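You operate a simulated robot arm through the tools that you are given. There is no shell and no other tool.

You are at the controls of a simulated two-armed robot. One attempt, no reset.

JOB
Prime the pump into the cup, then pump the pot down to 3 litres.
Fine: CUP valve open only for priming, until the stream is steady; FEED valve open for the run and shut after; pump off at the end.

The check looks at the end state, three seconds after you hand in, the way a careful person would. Anything else that was tipped, shoved, dropped, spilled or broken makes it a failure.

ROBOT AND FRAMES
Two 7-joint arms with fingered hands on one trunk that stands fixed in place. Base frame: the origin is at the foot of the trunk, x ahead of it, y to its left, z up. Lengths are in mm, angles in degrees, forces in N, time in s.
The left shoulder is at [147, 182, 943], the right one opposite. With the tool pointing down near the work surface each hand reaches from about 100 to 900 mm from the base axis, measured 20 degrees to its own side. Payload 3.8 kg a hand.
Tool frame (each hand has its own): the origin (TCP) lies between the finger pads and is the grasp point; the fingertips stand 30 mm ahead of it; z points along the fingers, y is the line along which they close. The gripper opens to 104 mm. The gripper's body begins 35 mm behind the TCP. The gripper is a hand of 4 fingers: y runs from the thumb to the fingers, the wrist lies at [-17, -104, -178] in the tool frame.
Orientation is that of the tool frame in the base frame, as [roll, pitch, yaw] about the fixed x, y, z axes, in that order (R = Rz(yaw) Ry(pitch) Rx(roll)). With the fingers straight down and the wrist toward the robot, the tool's x, y and z point along [0, 1, 0], [1, 0, 0] and [0, 0, -1] of the base frame.

CONTROLS
- The arms move only by the tool nudge_tool. It takes "left_series", "right_series" or both (then of equal length, played together; a hand with none holds still); each is a list that holds one entry, the list of rows, each a list of 6 numbers: the shift along the base's x, y, z in units of 250 mm (1.0 is 250 mm), then the turn, a rotation vector about the base's x, y, z in units of 45 degrees (1.0 is 45 degrees). In form: [[[tx, ty, tz, rx, ry, rz], ...]]. A call has 1 to 20 rows; each row is the pose to reach, as a shift and turn from the pose commanded when the call began. A call with a number of a shift or a turn outside -1 to 1 is refused whole. Each row takes 0.2 s and may step no farther than 50 mm and 8.6 degrees from the row before; otherwise, the whole call is refused. A pose out of reach is approached as far as the arm can. The call stops where the force on the tool passes 40 N (or 10 N more than at its start, if that is more) or the arm is blocked; 0.2 s more then pass. In this call time passes only in rows, and 0.2 s behind the last. It gives the time, the measured TCP pose, the force on the tool (base axes), the opening and the grip force at its end, in the units of the frame above (readings bear some noise), with the torque about the TCP (base axes, N m) and any sound that the robot's microphone picked up, and new pictures: "pictures" is both (left out), scene, wrist or none (wrist: the cameras of the hands that moved).
- Cameras (640 x 400 px; columns grow to the right, rows downward): "scene" is now at [260.8, 49.1, 1131.5]; the picture's right is [0.44, -0.90, -0.00], its down [-0.41, -0.20, -0.89] and it looks along [0.80, 0.39, -0.45] (base axes); focal length 214 px, centre (320, 200). "left" rides on the left gripper at [-66, -90, -126] in its tool frame; the picture's right is [-0.78, -0.30, 0.56], its down [0.57, -0.70, 0.42] and it looks along [0.27, 0.65, 0.71] (tool axes); focal length 275 px, centre (320, 200). "right" rides on the right gripper at [66, -90, -126] in its tool frame; the picture's right is [-0.78, 0.30, -0.56], its down [-0.57, -0.70, 0.42] and it looks along [-0.27, 0.65, 0.71] (tool axes); focal length 275 px, centre (320, 200).
- move_column(by): slides the trunk up (or, below 0, down) by that many mm; the arms and the scene camera ride with it, the base frame stays. It gives what a move gives, with no picture.
- finger_targets(index, middle, ring, thumb_bend, thumb_turn, hand): sets how far each is bent, from 0 (flat) to 1 (curled in); at 0.3 the hand is open as for a grip, at 0.7 the pads meet at the TCP. One left out holds its place. A second passes; each finger stops where it meets its share of the squeeze, and holds until it gets a number again. It is the only way to open and close the hand. It gives what a move gives, with no picture; readings hold the bend of each and the force on the fingers (four entries, about 0 where the hand has none), thumb and palm. thumb_turn goes from beside the hand (0) to across from the fingers (1), as for a grip.
- aim_head(pan, tilt): turns the head with the scene camera to pan (to the left, within 86 degrees either way) and tilt (down, from -29 to 69), counted from straight ahead of the robot. It gives what a move gives, and a new picture of the scene camera.
- locate(camera, pixels): there is no depth. For up to 12 entries [column, row, z] of the newest picture of that camera ("zoom" is the newest enlarged one), the place [x, y] in the base frame at which the ray of that pixel passes the height z, good to about 3 mm, but the place of the scene camera against the robot may be out by one fixed shift of up to 12 mm in any direction. No time passes.
- enlarge(camera, box): a new picture of the part [left, top, right, bottom] of that camera's present view, enlarged. No time passes.
- finish_job(): hands the job in; it is judged then, once.

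Open the grippers and draw the arms clear of the work before you hand the job in, unless the task says otherwise.

The tools are called after "Request:" as name(argument=value, ...) on one line, values as JSON. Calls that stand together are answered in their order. nudge_tool: Moves the arms, as the interface text tells. Its arguments: {"type":"object","properties":{"left_series":{"type":"array","items":{"type":"array","items":{"type":"array","items":{"type":"number"}}}},"right_series":{"type":"array","items":{"type":"array","items":{"type":"array","items":{"type":"number"}}}},"pictures":{"type":"string","enum":["both","scene","wrist","none"]}},"required":[]} The other tools are called the same way: move_column (by) slides the trunk up or down; finger_targets (index, middle, ring, thumb_bend, thumb_turn, hand) moves the fingers one by one; aim_head (pan, tilt) turns the head that bears the scene camera; locate (camera, pixels) gives the place at which the rays of pixels pass given heights; enlarge (camera, box) takes an enlarged picture of a part of a camera's view; finish_job () hands the job in.

At the start:

```text
clock: 0.0
left_position: [371.7, 364.8, 1091.0]
left_tcp_rot: [179.9, 0.1, 90.0]
left_wrist_force: [-0.1, 0.2, 0.3]
left_moment: [-0.01, 0.0, -0.03]
left_finger_gap: 103.8
left_finger_force: 0.0
left_shape: jaw
left_bend: [0.3, 0.3, 0.3, 0.3, 0.97]
left_finger forces: [0.0, 0.1, 0.1, 0.1, 0.0, 0.0]
right_position: [589.7, -51.5, 1114.2]
right_tcp_rot: [180.0, -0.1, 90.0]
right_wrist_force: [0.0, 0.4, 0.6]
right_moment: [0.01, 0.01, -0.02]
right_finger_gap: 103.7
right_finger_force: 0.1
right_shape: jaw
right_bend: [0.3, 0.3, 0.3, 0.3, 0.97]
right_finger forces: [0.0, 0.0, 0.1, 0.0, 0.0, 0.0]
trunk travel left (down, up): [-100.0, 656.0]
head pan, tilt: [26.1, 26.8]
```

scene: 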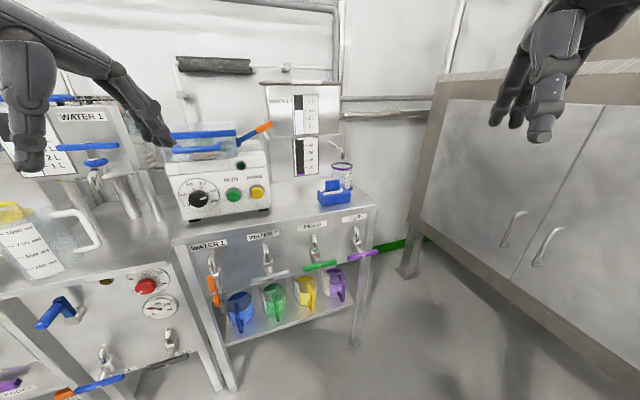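
right: 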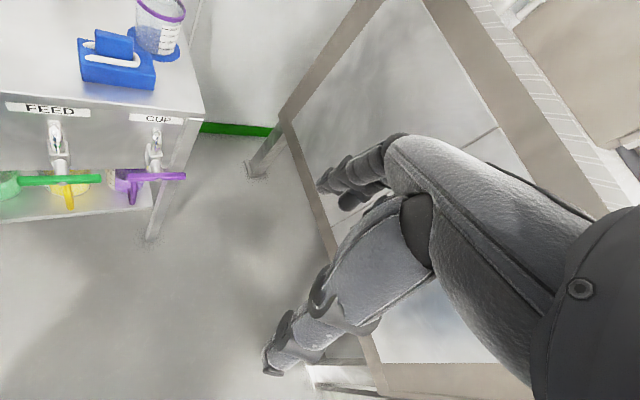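
left: 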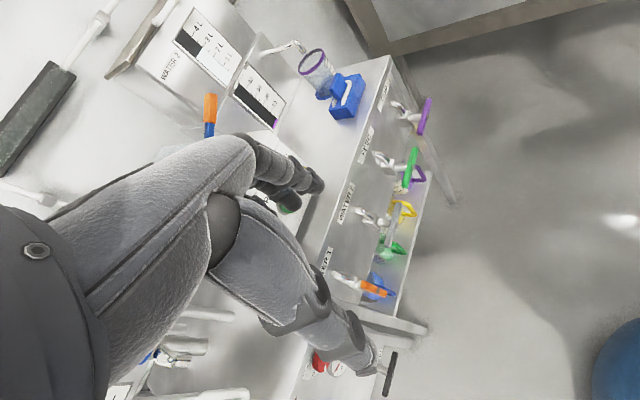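

I start by looking closely at the scene: the middle bench with dial box, valves (WATER 1, WATER 2, FEED, CUP) and gauges.

Request:
enlarge(camera="scene", box=[150, 60, 390, 210])

Request:
enlarge(camera="scene", box=[170, 200, 410, 350])

Request:
enlarge(camera="scene", box=[0, 200, 240, 400])

Request:
enlarge(camera="scene", box=[0, 60, 200, 220])

```text
2.67 times, centred on (270, 135) of scene
```

zoom: 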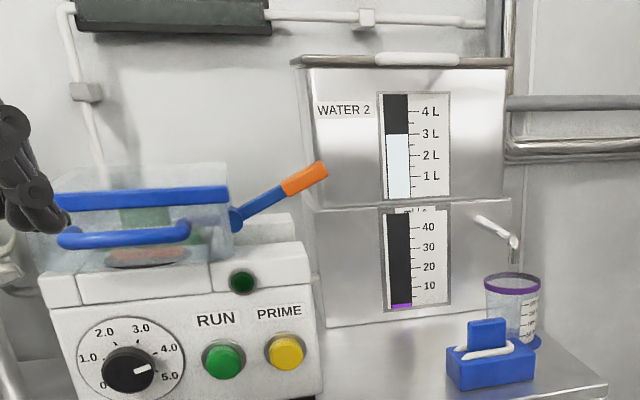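

```text
2.67 times, centred on (290, 275) of scene
```

zoom: 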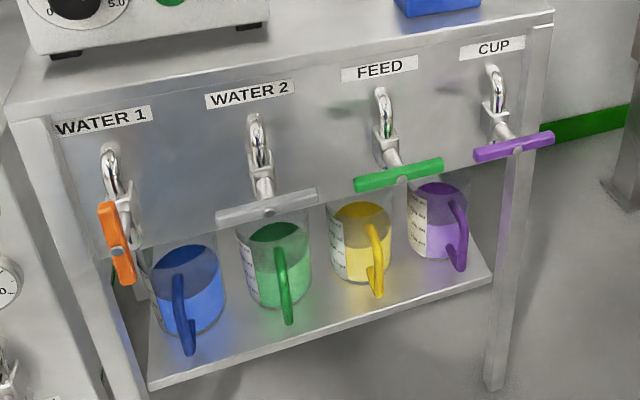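

```text
2.00 times, centred on (120, 300) of scene
```

zoom: 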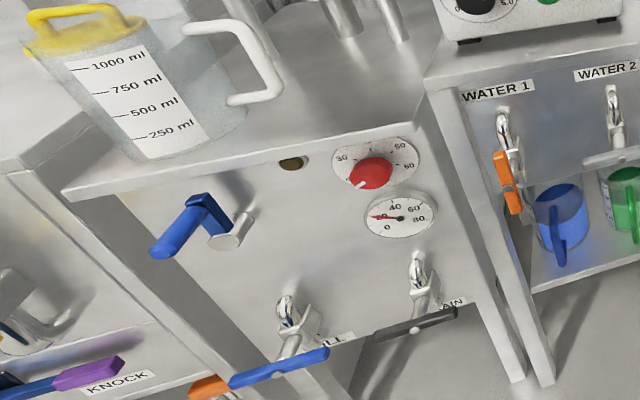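

```text
2.50 times, centred on (100, 140) of scene
```

zoom: 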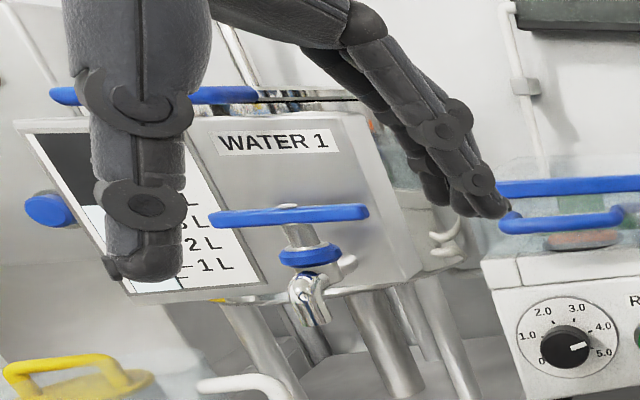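

The bench holds a pump box (dial, RUN, PRIME) and four valves. I survey the rest of the room by turning the head.

Request:
aim_head(pan=70, tilt=30)

Request:
aim_head(pan=45, tilt=40)

Request:
aim_head(pan=-40, tilt=30)

Request:
aim_head(pan=30, tilt=10)

```text
clock: 1.1
left_position: [370.4, 364.3, 1090.1]
left_tcp_rot: [-180.0, 0.1, 90.0]
left_wrist_force: [0.3, 0.2, 0.5]
left_moment: [-0.03, 0.01, 0.0]
left_finger_gap: 103.8
left_finger_force: 0.1
left_shape: jaw
left_bend: [0.3, 0.3, 0.3, 0.3, 0.97]
left_finger forces: [0.0, 0.0, 0.0, 0.0, 0.0, 0.1]
right_position: [589.3, -52.2, 1115.4]
right_tcp_rot: [-180.0, 0.0, 90.0]
right_wrist_force: [0.1, 0.6, 0.0]
right_moment: [0.01, -0.03, 0.02]
right_finger_gap: 103.6
right_finger_force: 0.1
right_shape: jaw
right_bend: [0.3, 0.3, 0.3, 0.3, 0.97]
right_finger forces: [0.0, 0.0, 0.0, 0.0, 0.1, 0.0]
trunk travel left (down, up): [-100.0, 656.0]
head pan, tilt: [70.0, 30.0]
```

scene: 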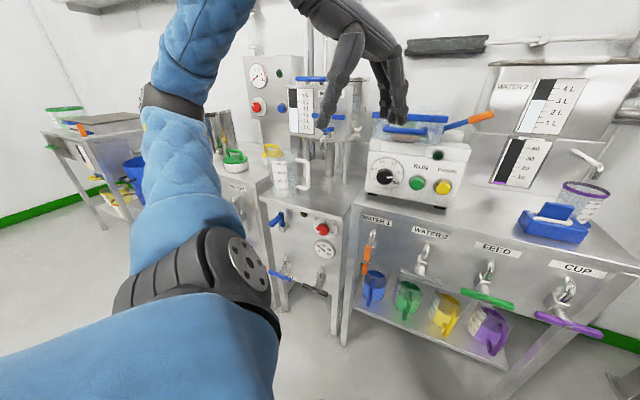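

```text
clock: 2.0
left_position: [372.0, 365.0, 1091.0]
left_tcp_rot: [179.9, -0.1, 90.0]
left_wrist_force: [-0.3, -0.4, 0.6]
left_moment: [-0.02, 0.01, 0.0]
left_finger_gap: 103.5
left_finger_force: 0.1
left_shape: jaw
left_bend: [0.3, 0.3, 0.3, 0.3, 0.97]
left_finger forces: [0.1, 0.0, 0.1, 0.0, 0.0, 0.0]
right_position: [589.4, -52.4, 1114.6]
right_tcp_rot: [-179.9, -0.1, 90.2]
right_wrist_force: [-0.3, 0.4, 0.1]
right_moment: [0.01, -0.01, -0.02]
right_finger_gap: 103.8
right_finger_force: 0.2
right_shape: jaw
right_bend: [0.3, 0.3, 0.3, 0.3, 0.97]
right_finger forces: [0.0, 0.0, 0.1, 0.0, 0.0, 0.0]
trunk travel left (down, up): [-100.0, 656.0]
head pan, tilt: [45.0, 40.0]
```

scene: 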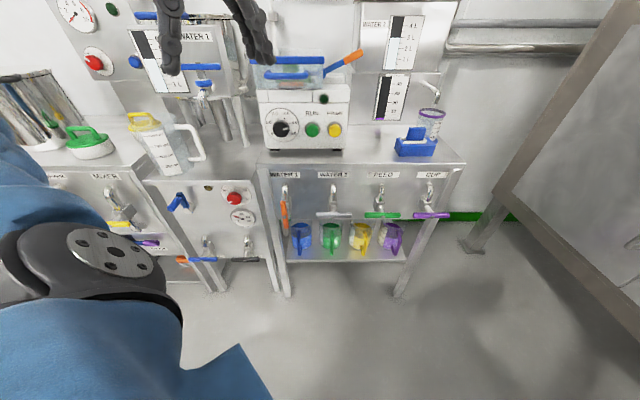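

```text
clock: 3.6
left_position: [371.7, 364.6, 1089.9]
left_tcp_rot: [-180.0, 0.1, 90.1]
left_wrist_force: [0.7, -0.4, 0.1]
left_moment: [-0.03, -0.01, 0.01]
left_finger_gap: 103.7
left_finger_force: 0.0
left_shape: jaw
left_bend: [0.3, 0.3, 0.3, 0.3, 0.97]
left_finger forces: [0.1, 0.0, 0.1, 0.0, 0.1, 0.0]
right_position: [589.3, -50.1, 1114.4]
right_tcp_rot: [179.9, 0.0, 90.1]
right_wrist_force: [0.2, -0.3, -0.6]
right_moment: [-0.05, -0.01, 0.02]
right_finger_gap: 103.9
right_finger_force: 0.1
right_shape: jaw
right_bend: [0.3, 0.3, 0.3, 0.3, 0.97]
right_finger forces: [0.0, 0.1, 0.0, 0.0, 0.0, 0.0]
trunk travel left (down, up): [-100.0, 656.0]
head pan, tilt: [-40.0, 30.0]
```

scene: 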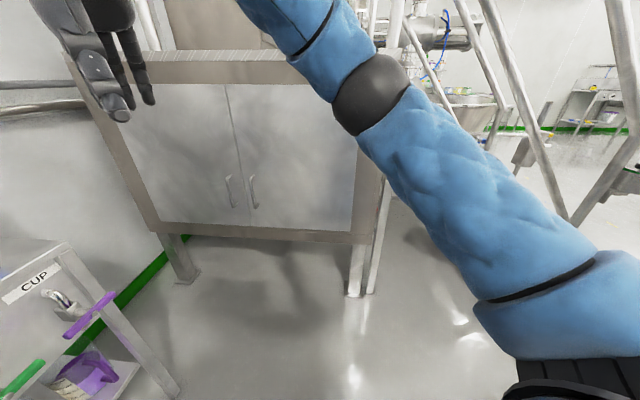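

```text
clock: 5.0
left_position: [371.7, 363.8, 1090.5]
left_tcp_rot: [-179.9, 0.0, 90.0]
left_wrist_force: [0.2, 1.0, -0.5]
left_moment: [-0.01, 0.02, -0.01]
left_finger_gap: 103.9
left_finger_force: 0.1
left_shape: jaw
left_bend: [0.3, 0.3, 0.3, 0.3, 0.97]
left_finger forces: [0.0, 0.0, 0.0, 0.0, 0.1, 0.0]
right_position: [589.5, -51.1, 1114.7]
right_tcp_rot: [-179.9, 0.0, 90.1]
right_wrist_force: [0.4, 0.1, -0.1]
right_moment: [0.04, 0.03, 0.02]
right_finger_gap: 103.8
right_finger_force: 0.1
right_shape: jaw
right_bend: [0.3, 0.3, 0.3, 0.3, 0.97]
right_finger forces: [0.1, 0.0, 0.0, 0.0, 0.1, 0.1]
trunk travel left (down, up): [-100.0, 656.0]
head pan, tilt: [30.0, 10.0]
```

scene: 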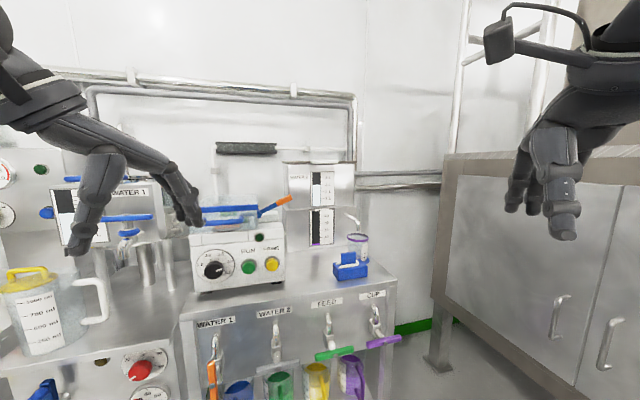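

The bench unit is what matters. I zoom on the gauges and pump box for the current readings.

Request:
enlarge(camera="scene", box=[270, 155, 380, 285])

Request:
enlarge(camera="scene", box=[175, 180, 305, 300])

Request:
enlarge(camera="scene", box=[0, 130, 200, 270])

Request:
aim_head(pan=60, tilt=25)

Request:
enlarge(camera="scene", box=[150, 20, 400, 260])

```text
3.08 times, centred on (325, 220) of scene
```

zoom: 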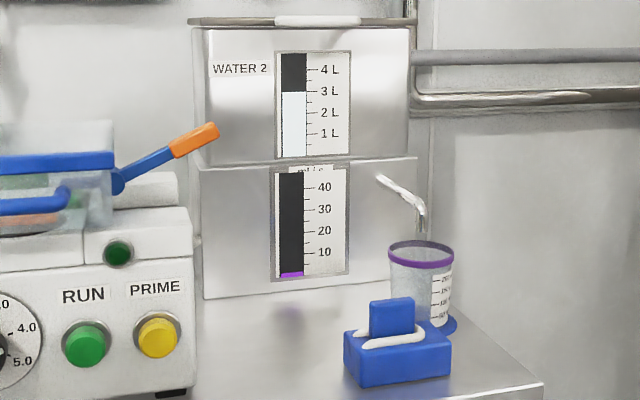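

```text
3.33 times, centred on (240, 240) of scene
```

zoom: 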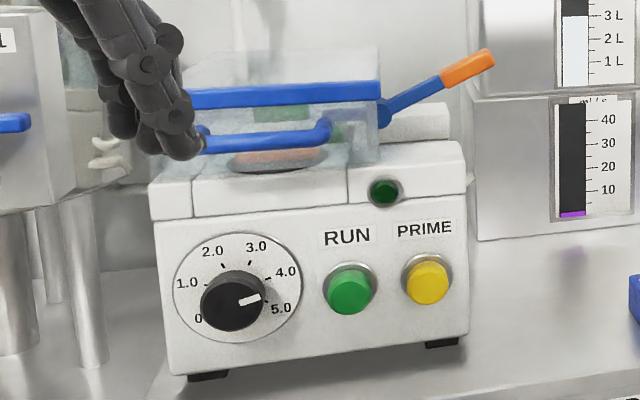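

```text
2.86 times, centred on (100, 200) of scene
```

zoom: 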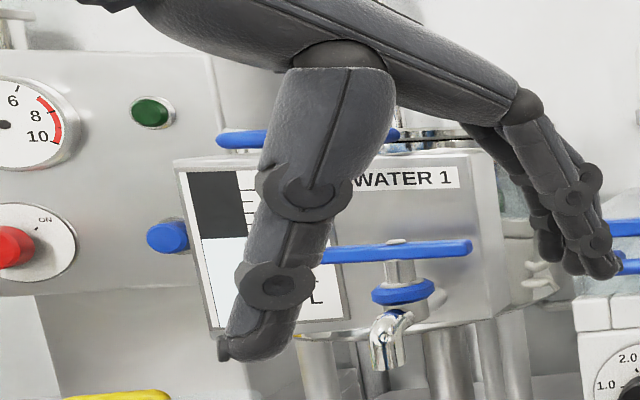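

```text
clock: 6.0
left_position: [371.3, 364.4, 1090.4]
left_tcp_rot: [-179.9, -0.1, 89.9]
left_wrist_force: [-0.1, -0.2, 0.5]
left_moment: [-0.04, 0.0, -0.01]
left_finger_gap: 103.6
left_finger_force: 0.1
left_shape: jaw
left_bend: [0.3, 0.3, 0.3, 0.3, 0.97]
left_finger forces: [0.0, 0.0, 0.1, 0.0, 0.0, 0.0]
right_position: [590.0, -52.0, 1114.2]
right_tcp_rot: [-179.9, -0.1, 90.1]
right_wrist_force: [-0.2, -0.7, -0.1]
right_moment: [-0.01, 0.01, -0.02]
right_finger_gap: 103.6
right_finger_force: 0.0
right_shape: jaw
right_bend: [0.3, 0.3, 0.3, 0.3, 0.97]
right_finger forces: [0.0, 0.0, 0.0, 0.0, 0.0, 0.0]
trunk travel left (down, up): [-100.0, 656.0]
head pan, tilt: [60.0, 25.0]
```

scene: 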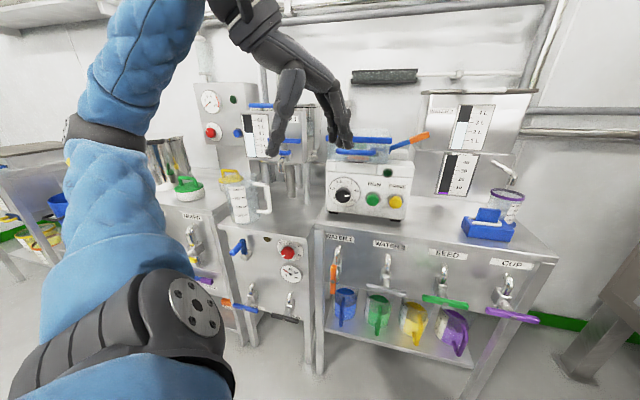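

```text
1.67 times, centred on (275, 140) of scene
```

zoom: 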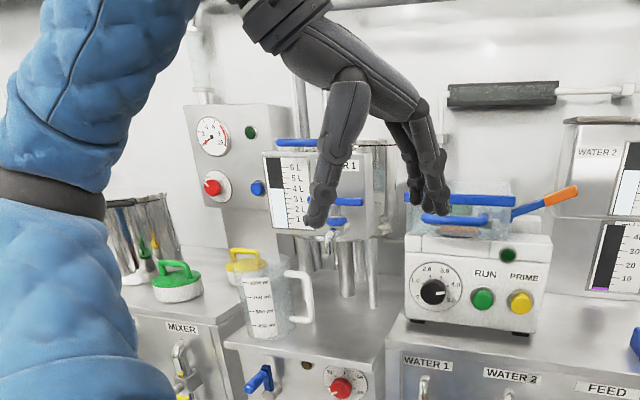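

The WATER 1 gauge goes 1–6 L (level about 3.5–4) and WATER 2 stands at 3 L; WATER 1's orange handle is vertical and the others are crosswise. To measure geometry I cross rays from scene and right wrist camera for FEED label (448,254 / 55,110), CUP label (513,265 / 158,119) etc.

Request:
enlarge(camera="scene", box=[320, 180, 560, 360])

Request:
locate(camera="scene", pixels=[[448, 254, 900], [448, 254, 700], [513, 265, 900], [513, 265, 700], [556, 257, 900], [556, 257, 700], [442, 301, 900], [442, 301, 700], [516, 316, 900], [516, 316, 700]])

Request:
locate(camera="right", pixels=[[50, 110, 900], [50, 110, 700], [158, 119, 900], [158, 119, 700], [203, 115, 900], [203, 115, 700], [60, 180, 900], [60, 180, 700], [152, 176, 900], [152, 176, 700]])

Request:
enlarge(camera="right", box=[0, 0, 240, 240])

```text
2.22 times, centred on (440, 270) of scene
```

zoom: 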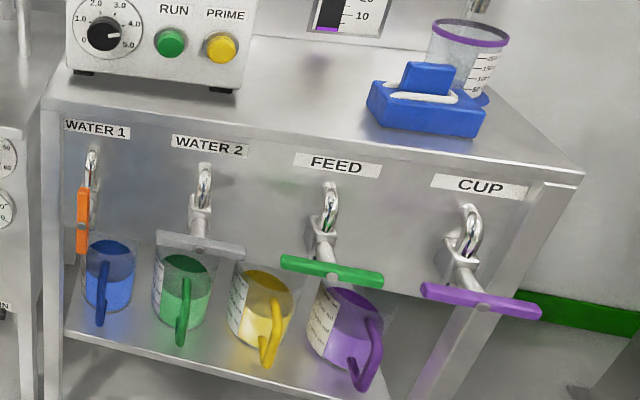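

```text
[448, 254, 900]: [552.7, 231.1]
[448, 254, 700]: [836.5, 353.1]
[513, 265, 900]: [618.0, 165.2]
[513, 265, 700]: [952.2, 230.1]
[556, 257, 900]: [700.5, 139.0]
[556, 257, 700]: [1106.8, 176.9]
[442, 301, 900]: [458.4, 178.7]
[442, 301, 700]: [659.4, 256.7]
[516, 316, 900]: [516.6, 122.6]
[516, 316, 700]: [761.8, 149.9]
```

```text
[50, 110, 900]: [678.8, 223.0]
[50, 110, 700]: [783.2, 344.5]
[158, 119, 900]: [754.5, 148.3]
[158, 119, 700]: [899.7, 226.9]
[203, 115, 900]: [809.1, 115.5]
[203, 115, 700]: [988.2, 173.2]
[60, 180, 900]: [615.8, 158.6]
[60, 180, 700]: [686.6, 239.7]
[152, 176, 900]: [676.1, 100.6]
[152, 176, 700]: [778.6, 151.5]
```

```text
1.67 times, centred on (120, 120) of right
```

zoom: 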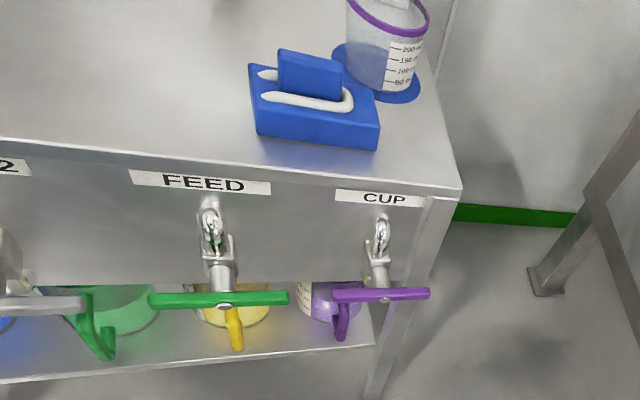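

The bench front runs along about (0.72,-0.69), its top ~z 800, valve handles roughly z 690. The left hand hides the WATER 1 gauge, so I raise it clear.

Request:
nudge_tool(left_series=[[[0, 0, 0.2, 0, 0, 0], [0, 0, 0.4, 0, 0, 0], [0, 0, 0.6, 0, 0, 0], [0, 0, 0.8, 0, 0, 0], [0, 0, 0.96, 0, 0, 0]]], pictures="both")

Request:
aim_head(pan=52, tilt=28)

```text
clock: 7.2
left_position: [372.4, 364.9, 1319.6]
left_tcp_rot: [-180.0, 0.0, 90.0]
left_wrist_force: [-0.8, 0.7, -0.2]
left_moment: [-0.02, 0.0, 0.01]
left_finger_gap: 103.6
left_finger_force: 0.1
left_shape: jaw
left_bend: [0.3, 0.3, 0.3, 0.3, 0.97]
left_finger forces: [0.1, 0.0, 0.0, 0.0, 0.0, 0.0]
left hand out of reach, approached as far as the arm can: row 5
right_position: [588.8, -51.5, 1114.2]
right_tcp_rot: [-179.8, 0.0, 90.1]
right_wrist_force: [-0.4, 0.4, -0.5]
right_moment: [-0.03, -0.01, -0.01]
right_finger_gap: 103.7
right_finger_force: 0.1
right_shape: jaw
right_bend: [0.3, 0.3, 0.3, 0.3, 0.97]
right_finger forces: [0.0, 0.0, 0.0, 0.1, 0.0, 0.0]
trunk travel left (down, up): [-100.0, 656.0]
head pan, tilt: [60.0, 25.0]
```

scene: 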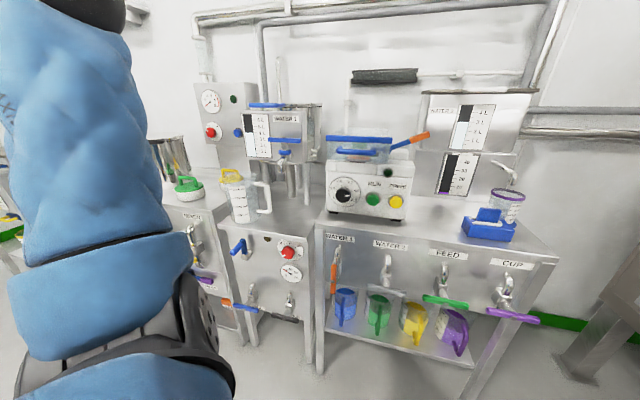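
left: 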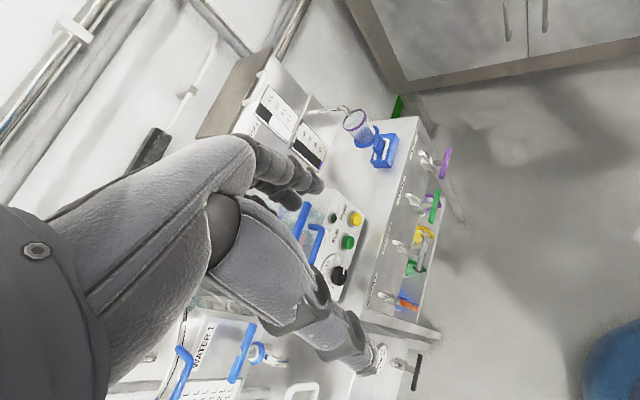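

```text
clock: 7.8
left_position: [370.6, 363.5, 1320.1]
left_tcp_rot: [179.7, 0.0, 90.0]
left_wrist_force: [-0.2, -0.3, -0.1]
left_moment: [0.0, 0.0, 0.0]
left_finger_gap: 103.6
left_finger_force: 0.1
left_shape: jaw
left_bend: [0.3, 0.3, 0.3, 0.3, 0.97]
left_finger forces: [0.0, 0.0, 0.0, 0.0, 0.1, 0.0]
right_position: [589.6, -51.6, 1114.9]
right_tcp_rot: [179.9, 0.0, 90.1]
right_wrist_force: [0.8, -0.1, -0.7]
right_moment: [0.03, 0.01, -0.03]
right_finger_gap: 103.6
right_finger_force: 0.1
right_shape: jaw
right_bend: [0.3, 0.3, 0.3, 0.3, 0.97]
right_finger forces: [0.0, 0.0, 0.0, 0.0, 0.0, 0.0]
trunk travel left (down, up): [-100.0, 656.0]
head pan, tilt: [52.0, 28.0]
```

scene: 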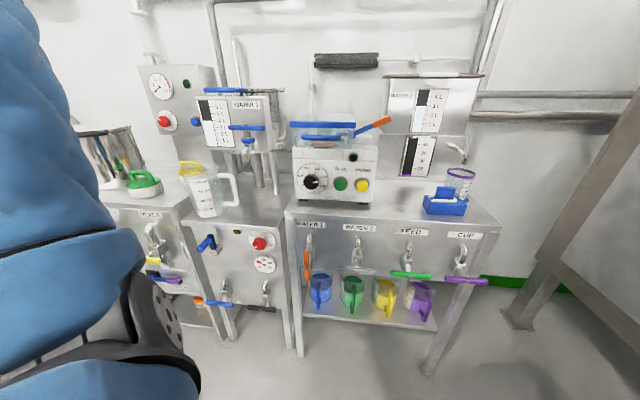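

The view is clear now. I zoom on the WATER 1 gauge (about 215,122), the pump (335,170), and the valve row.

Request:
enlarge(camera="scene", box=[185, 75, 305, 190])

Request:
enlarge(camera="scene", box=[280, 105, 400, 205])

Request:
enlarge(camera="scene", box=[280, 210, 400, 320])

Request:
enlarge(camera="scene", box=[380, 130, 510, 310])

Request:
enlarge(camera="left", box=[230, 60, 470, 400])

```text
3.48 times, centred on (245, 132) of scene
```

zoom: 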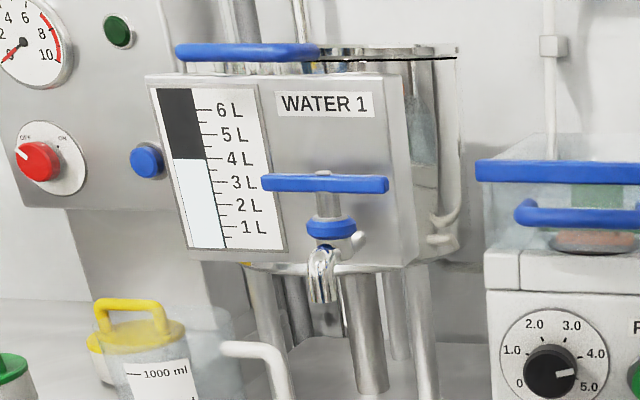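

```text
4.00 times, centred on (340, 155) of scene
```

zoom: 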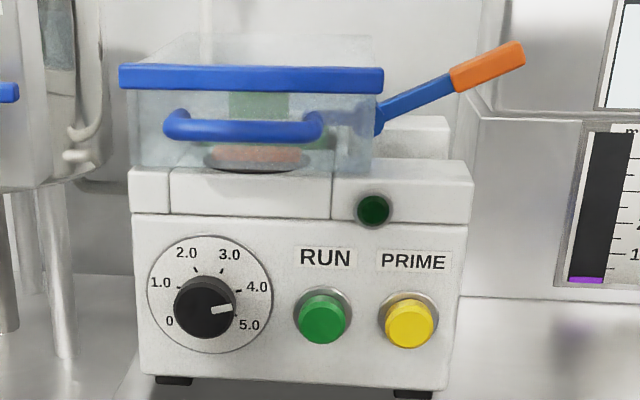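

```text
3.64 times, centred on (340, 265) of scene
```

zoom: 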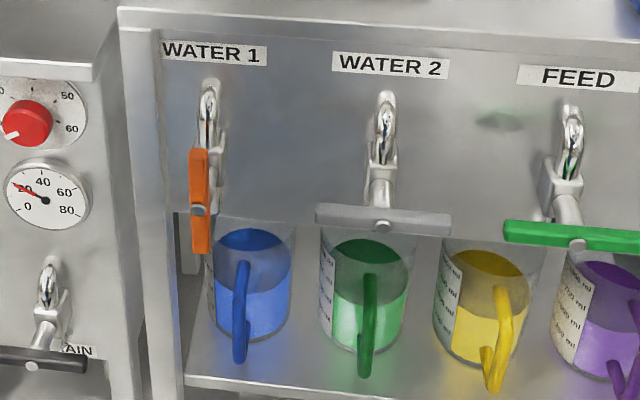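

```text
2.22 times, centred on (445, 220) of scene
```

zoom: 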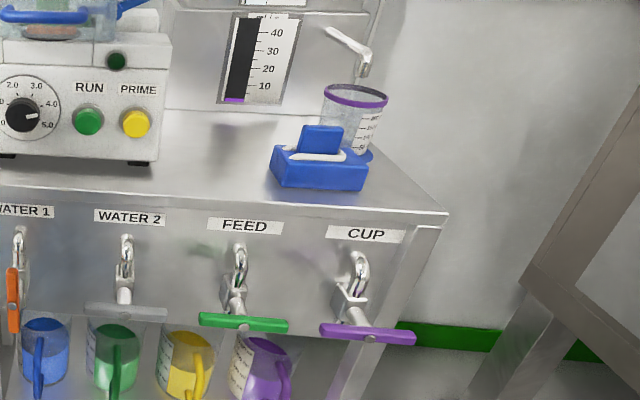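

```text
1.18 times, centred on (350, 230) of left
```

zoom: 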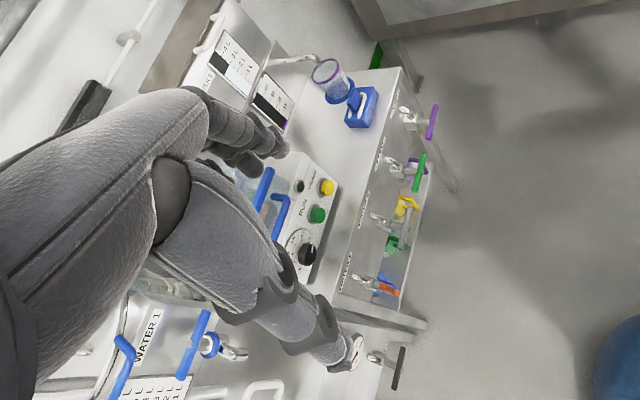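

WATER 1 reads ~4.0 L, pump off, flow gauge ~0. Next I zoom the left wrist view and scene for precise crossings of RUN, PRIME, knob and valve bolts.

Request:
enlarge(camera="left", box=[300, 190, 380, 290])

Request:
enlarge(camera="left", box=[370, 130, 470, 320])

Request:
enlarge(camera="right", box=[0, 80, 200, 230])

```text
4.00 times, centred on (340, 240) of left
```

zoom: 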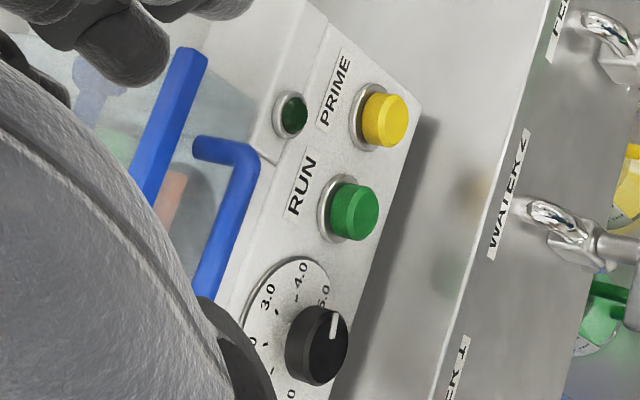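

```text
2.11 times, centred on (420, 225) of left
```

zoom: 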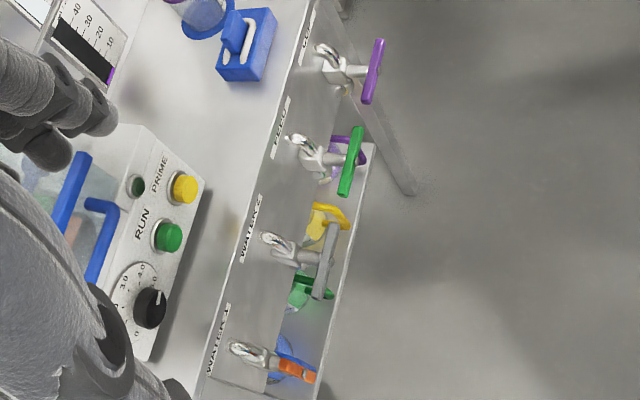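

```text
2.67 times, centred on (100, 155) of right
```

zoom: 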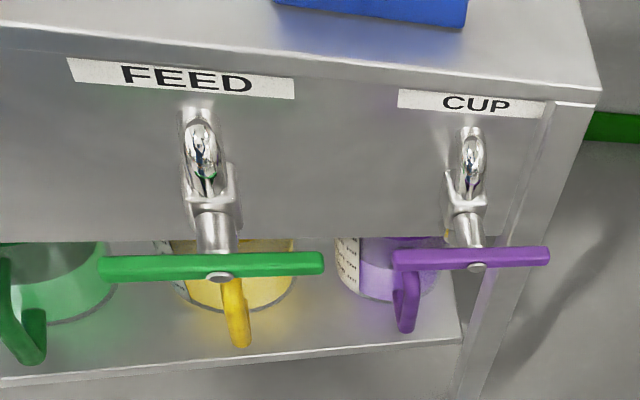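

I cross rays for RUN, PRIME, knob (left & scene) and for the FEED/CUP handle bolts and bar ends (left, right & scene).

Request:
locate(camera="left", pixels=[[357, 220, 1000], [357, 220, 800], [350, 243, 1000], [350, 243, 800], [340.75, 276.25, 1000], [340.75, 276.25, 800], [445.1, 163.9, 800], [445.1, 163.9, 600], [434.7, 207, 800], [434.7, 207, 600]])

Request:
locate(camera="scene", pixels=[[362.5, 186.25, 1000], [362.5, 186.25, 800], [340.25, 185, 1000], [340.25, 185, 800], [311.25, 181.75, 1000], [311.25, 181.75, 800], [410.3, 276.8, 800], [410.3, 276.8, 600], [467.5, 282.2, 800], [467.5, 282.2, 600]])

Request:
locate(camera="right", pixels=[[62.9, 183.5, 800], [62.9, 183.5, 600], [158.5, 179.75, 800], [158.5, 179.75, 600], [17.5, 180.5, 800], [17.5, 180.5, 600], [101.1, 178.6, 800], [101.1, 178.6, 600], [127.4, 178.25, 800], [127.4, 178.25, 600], [185.9, 176.4, 800], [185.9, 176.4, 600]])

```text
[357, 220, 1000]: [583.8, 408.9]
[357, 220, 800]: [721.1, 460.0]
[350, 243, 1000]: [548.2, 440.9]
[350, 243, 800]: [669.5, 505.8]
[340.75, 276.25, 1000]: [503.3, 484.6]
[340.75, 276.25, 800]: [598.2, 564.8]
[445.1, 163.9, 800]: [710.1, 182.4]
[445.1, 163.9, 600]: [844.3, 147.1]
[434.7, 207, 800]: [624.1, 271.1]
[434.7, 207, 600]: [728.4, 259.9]
```

```text
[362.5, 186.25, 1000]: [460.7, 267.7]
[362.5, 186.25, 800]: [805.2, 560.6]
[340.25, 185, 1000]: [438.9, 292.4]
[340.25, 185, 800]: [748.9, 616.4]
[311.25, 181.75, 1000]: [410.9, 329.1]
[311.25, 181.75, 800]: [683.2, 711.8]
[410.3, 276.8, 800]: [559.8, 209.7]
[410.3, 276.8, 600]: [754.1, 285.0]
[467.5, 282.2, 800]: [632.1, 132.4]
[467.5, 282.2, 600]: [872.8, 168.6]
```

```text
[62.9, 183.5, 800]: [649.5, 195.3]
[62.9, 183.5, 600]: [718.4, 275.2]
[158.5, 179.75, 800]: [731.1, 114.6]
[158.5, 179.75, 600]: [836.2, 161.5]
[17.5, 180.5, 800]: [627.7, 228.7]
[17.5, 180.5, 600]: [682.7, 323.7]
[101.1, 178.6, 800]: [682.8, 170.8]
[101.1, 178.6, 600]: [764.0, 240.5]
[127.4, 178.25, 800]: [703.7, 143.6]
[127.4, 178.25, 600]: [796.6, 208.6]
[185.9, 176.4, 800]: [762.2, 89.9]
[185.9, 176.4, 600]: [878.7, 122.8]
```

Crossings agree: PRIME ≈ (665,440,881), RUN ≈ (618,479,884), knob ≈ (553,527,896), FEED bolt ≈ (709,263,637), CUP bolt ≈ (819,154,637), bars ±55 mm horizontal, stems horizontal outward. I shape both hands into a single pointing index and look at one from the side.

Request:
finger_targets(hand="right", index=0.6, middle=1, ring=1, thumb_bend=0.9, thumb_turn=0.97)

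Request:
aim_head(pan=-17, tilt=0)

Request:
nudge_tool(right_series=[[[0, 0, 0, 0, 0, 0]]], pictures="both")

```text
clock: 8.8
left_position: [371.3, 363.9, 1319.4]
left_tcp_rot: [179.8, 0.0, 90.0]
left_wrist_force: [0.2, -0.3, 0.6]
left_moment: [0.0, -0.01, -0.01]
left_finger_gap: 103.8
left_finger_force: 0.0
left_shape: jaw
left_bend: [0.3, 0.3, 0.3, 0.3, 0.97]
left_finger forces: [0.1, 0.0, 0.1, 0.1, 0.1, 0.0]
right_position: [590.9, -51.6, 1114.4]
right_tcp_rot: [-180.0, 0.0, 90.1]
right_wrist_force: [0.4, -0.6, 0.2]
right_moment: [0.02, 0.01, -0.04]
right_finger_gap: 5.0
right_finger_force: 0.0
right_shape: fingers
right_bend: [0.56, 1.0, 1.0, 0.85, 1.0]
right_finger forces: [0.1, 0.0, 0.0, 0.1, 0.1, 0.0]
trunk travel left (down, up): [-100.0, 656.0]
head pan, tilt: [52.0, 28.0]
```

```text
clock: 10.2
left_position: [371.2, 364.8, 1319.8]
left_tcp_rot: [179.8, 0.0, 90.0]
left_wrist_force: [-0.2, 0.5, 0.1]
left_moment: [-0.02, -0.01, 0.01]
left_finger_gap: 103.8
left_finger_force: 0.1
left_shape: jaw
left_bend: [0.3, 0.3, 0.3, 0.3, 0.97]
left_finger forces: [0.0, 0.1, 0.1, 0.0, 0.0, 0.0]
right_position: [589.3, -51.9, 1113.3]
right_tcp_rot: [-180.0, -0.1, 90.0]
right_wrist_force: [0.2, 0.5, 0.0]
right_moment: [-0.01, 0.01, -0.01]
right_finger_gap: 4.7
right_finger_force: 0.1
right_shape: fingers
right_bend: [0.56, 1.0, 1.0, 0.85, 1.0]
right_finger forces: [0.1, 0.1, 0.0, 0.0, 0.0, 0.1]
trunk travel left (down, up): [-100.0, 656.0]
head pan, tilt: [-17.0, 0.0]
```

scene: 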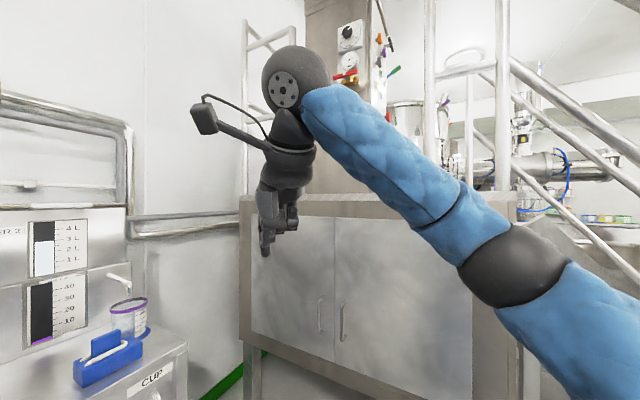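

```text
clock: 10.6
left_position: [370.9, 363.5, 1320.0]
left_tcp_rot: [179.8, -0.1, 90.0]
left_wrist_force: [-1.3, -0.1, 0.2]
left_moment: [0.0, 0.0, 0.0]
left_finger_gap: 103.7
left_finger_force: 0.0
left_shape: jaw
left_bend: [0.3, 0.3, 0.3, 0.3, 0.97]
left_finger forces: [0.0, 0.0, 0.0, 0.1, 0.0, 0.0]
right_position: [590.2, -50.9, 1114.2]
right_tcp_rot: [179.9, 0.0, 90.1]
right_wrist_force: [-0.3, -0.1, 0.0]
right_moment: [0.0, 0.02, 0.04]
right_finger_gap: 4.9
right_finger_force: 0.0
right_shape: fingers
right_bend: [0.56, 1.0, 1.0, 0.85, 1.0]
right_finger forces: [0.1, 0.0, 0.0, 0.0, 0.0, 0.1]
trunk travel left (down, up): [-100.0, 656.0]
head pan, tilt: [-17.0, 0.0]
```

scene: 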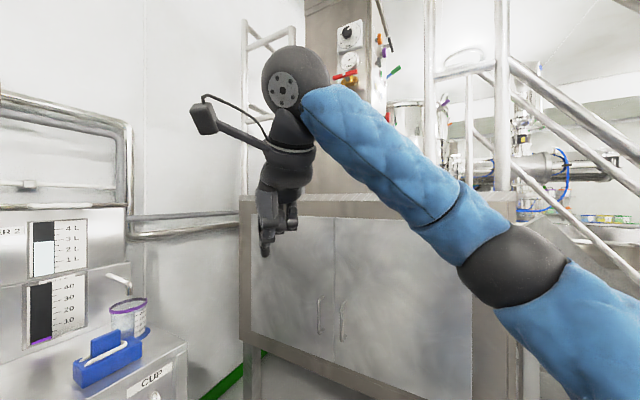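
right: 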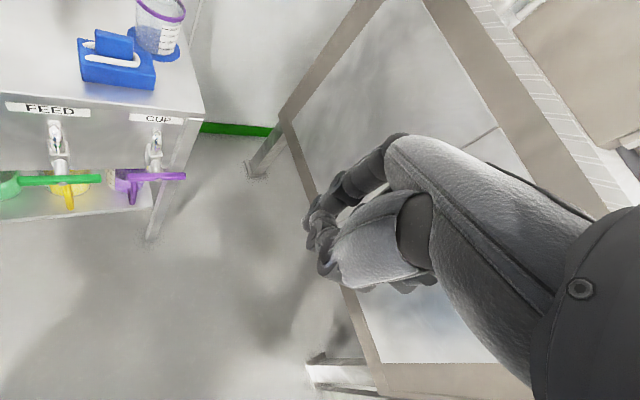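

Zoom on the shaped right hand to find the fingertip.

Request:
enlarge(camera="scene", box=[220, 150, 340, 270])

Request:
enlarge(camera="right", box=[280, 100, 460, 320])

```text
3.33 times, centred on (280, 210) of scene
```

zoom: 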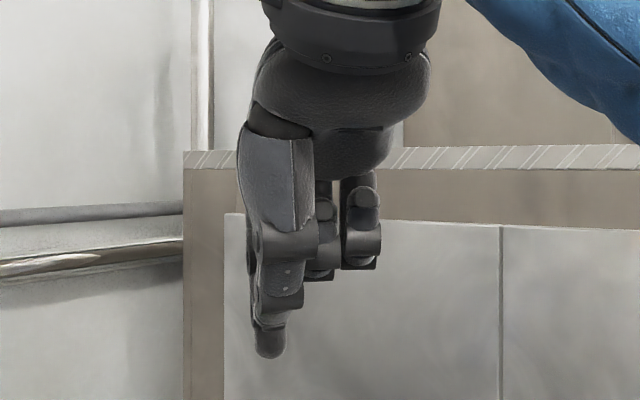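

```text
1.82 times, centred on (370, 210) of right
```

zoom: 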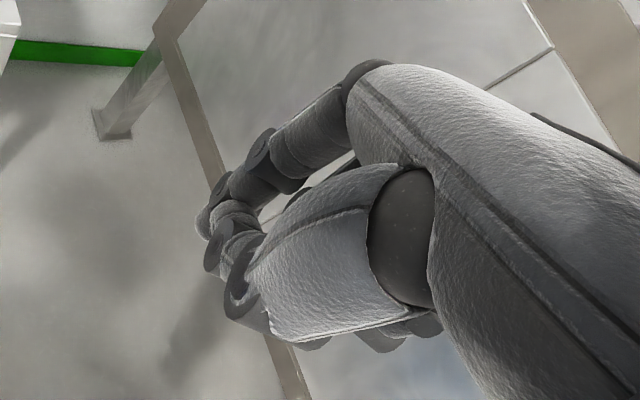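

Thumb and index overlap in view. I move the thumb beside the hand to isolate the index.

Request:
finger_targets(hand="right", thumb_bend=0.3, thumb_turn=0, index=0.6)

Request:
nudge_tool(right_series=[[[0, 0, 0, 0, 0, 0]]], pictures="both")

Request:
enlarge(camera="scene", box=[220, 150, 340, 270])

```text
clock: 11.6
left_position: [371.3, 364.6, 1318.5]
left_tcp_rot: [179.8, 0.1, 90.0]
left_wrist_force: [-0.1, 0.3, 1.0]
left_moment: [0.01, 0.01, 0.01]
left_finger_gap: 103.9
left_finger_force: 0.1
left_shape: jaw
left_bend: [0.3, 0.3, 0.3, 0.3, 0.97]
left_finger forces: [0.0, 0.0, 0.0, 0.0, 0.0, 0.0]
right_position: [590.3, -51.2, 1115.7]
right_tcp_rot: [179.9, 0.0, 90.1]
right_wrist_force: [-0.3, 0.7, -0.2]
right_moment: [0.0, -0.02, 0.01]
right_finger_gap: 126.2
right_finger_force: 0.1
right_shape: fingers
right_bend: [0.6, 1.0, 1.0, 0.3, 0.0]
right_finger forces: [0.0, 0.1, 0.1, 0.0, 0.0, 0.1]
trunk travel left (down, up): [-100.0, 656.0]
head pan, tilt: [-17.0, 0.0]
```

```text
clock: 12.0
left_position: [371.5, 364.1, 1319.8]
left_tcp_rot: [179.7, 0.0, 89.9]
left_wrist_force: [0.6, -0.4, -1.0]
left_moment: [-0.01, -0.01, -0.03]
left_finger_gap: 103.8
left_finger_force: 0.0
left_shape: jaw
left_bend: [0.3, 0.3, 0.3, 0.3, 0.97]
left_finger forces: [0.1, 0.1, 0.0, 0.1, 0.0, 0.0]
right_position: [588.5, -51.2, 1113.8]
right_tcp_rot: [-180.0, 0.0, 90.1]
right_wrist_force: [-0.3, 0.5, 0.2]
right_moment: [-0.01, 0.02, 0.01]
right_finger_gap: 125.9
right_finger_force: 0.1
right_shape: fingers
right_bend: [0.6, 1.0, 1.0, 0.3, 0.0]
right_finger forces: [0.1, 0.0, 0.0, 0.0, 0.0, 0.0]
trunk travel left (down, up): [-100.0, 656.0]
head pan, tilt: [-17.0, 0.0]
```

scene: 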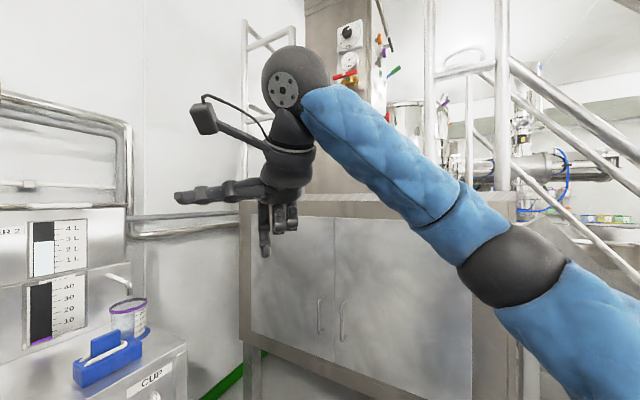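
right: 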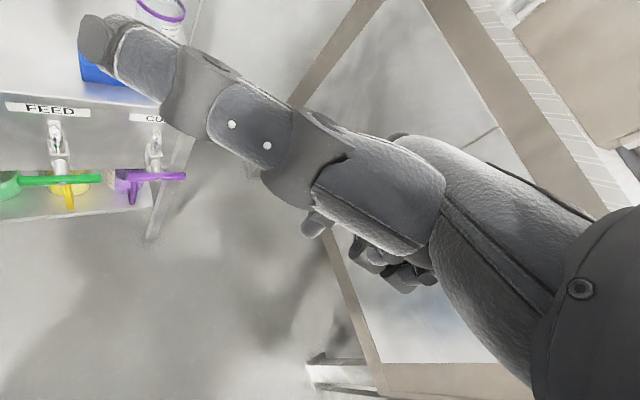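

```text
3.33 times, centred on (280, 210) of scene
```

zoom: 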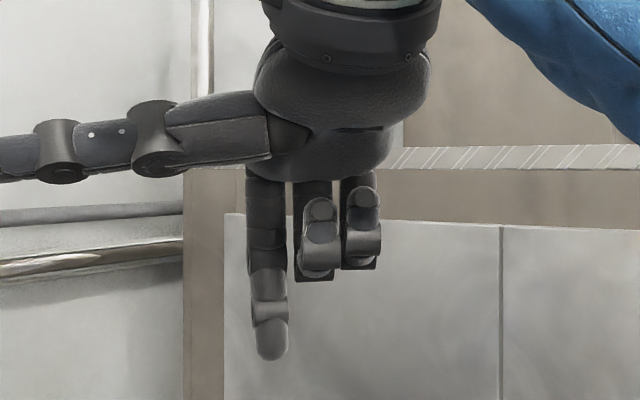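

The index is a clean pointer (tip at scene ~(265,257)). I curl the thumb in alongside and locate the fingertip.

Request:
finger_targets(hand="right", thumb_bend=1, thumb_turn=0.3, index=0.6)

Request:
nudge_tool(right_series=[[[0, 0, 0, 0, 0, 0]]], pictures="both")

Request:
enlarge(camera="scene", box=[220, 150, 340, 270])

Request:
locate(camera="scene", pixels=[[265.3, 257.1, 1084], [265.3, 257.1, 1064], [265.3, 257.1, 1044]])

```text
clock: 13.0
left_position: [370.8, 364.7, 1319.2]
left_tcp_rot: [179.8, 0.0, 89.9]
left_wrist_force: [0.1, -0.6, -0.1]
left_moment: [-0.01, 0.03, -0.02]
left_finger_gap: 103.9
left_finger_force: 0.0
left_shape: jaw
left_bend: [0.3, 0.3, 0.3, 0.3, 0.97]
left_finger forces: [0.0, 0.0, 0.1, 0.0, 0.0, 0.0]
right_position: [590.1, -51.8, 1114.3]
right_tcp_rot: [-180.0, 0.0, 90.1]
right_wrist_force: [-0.4, 0.1, -0.6]
right_moment: [0.01, -0.02, -0.01]
right_finger_gap: 45.3
right_finger_force: 0.0
right_shape: fingers
right_bend: [0.6, 1.0, 1.0, 1.0, 0.31]
right_finger forces: [0.0, 0.1, 0.0, 0.1, 0.0, 0.0]
trunk travel left (down, up): [-100.0, 656.0]
head pan, tilt: [-17.0, 0.0]
```

```text
clock: 13.4
left_position: [371.5, 363.1, 1318.6]
left_tcp_rot: [179.7, 0.0, 90.0]
left_wrist_force: [0.5, 0.6, -1.0]
left_moment: [0.01, 0.03, 0.0]
left_finger_gap: 103.8
left_finger_force: 0.1
left_shape: jaw
left_bend: [0.3, 0.3, 0.3, 0.3, 0.97]
left_finger forces: [0.0, 0.1, 0.1, 0.1, 0.1, 0.0]
right_position: [589.5, -52.4, 1114.9]
right_tcp_rot: [179.9, 0.0, 90.2]
right_wrist_force: [-0.6, 0.7, 0.4]
right_moment: [-0.02, 0.0, -0.01]
right_finger_gap: 44.9
right_finger_force: 0.1
right_shape: fingers
right_bend: [0.6, 1.0, 1.0, 1.0, 0.31]
right_finger forces: [0.0, 0.0, 0.1, 0.0, 0.0, 0.0]
trunk travel left (down, up): [-100.0, 656.0]
head pan, tilt: [-17.0, 0.0]
```

scene: 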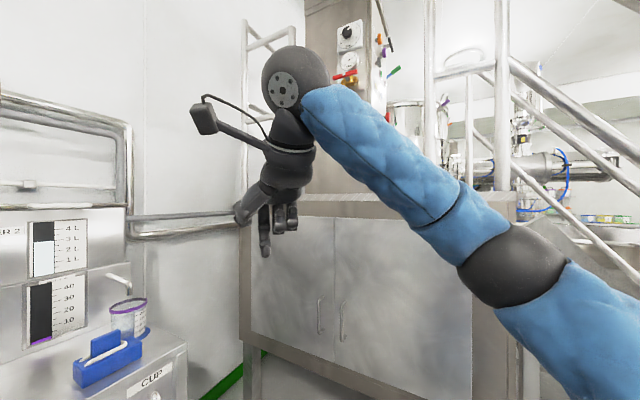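
right: 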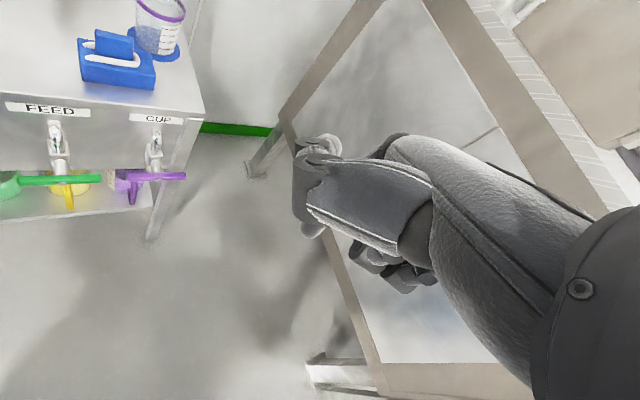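

```text
3.33 times, centred on (280, 210) of scene
```

zoom: 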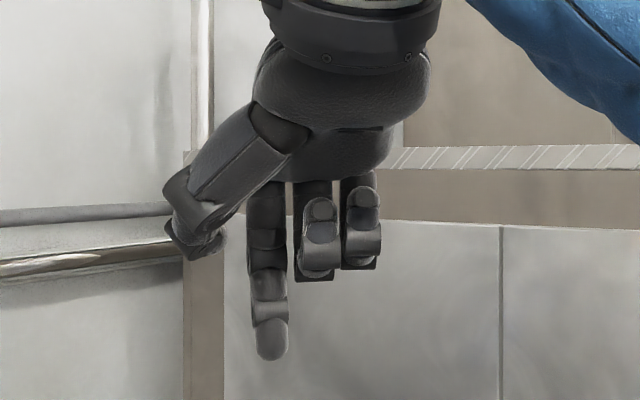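

```text
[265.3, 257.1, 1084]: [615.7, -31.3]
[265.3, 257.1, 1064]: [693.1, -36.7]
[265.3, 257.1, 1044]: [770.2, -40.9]
```

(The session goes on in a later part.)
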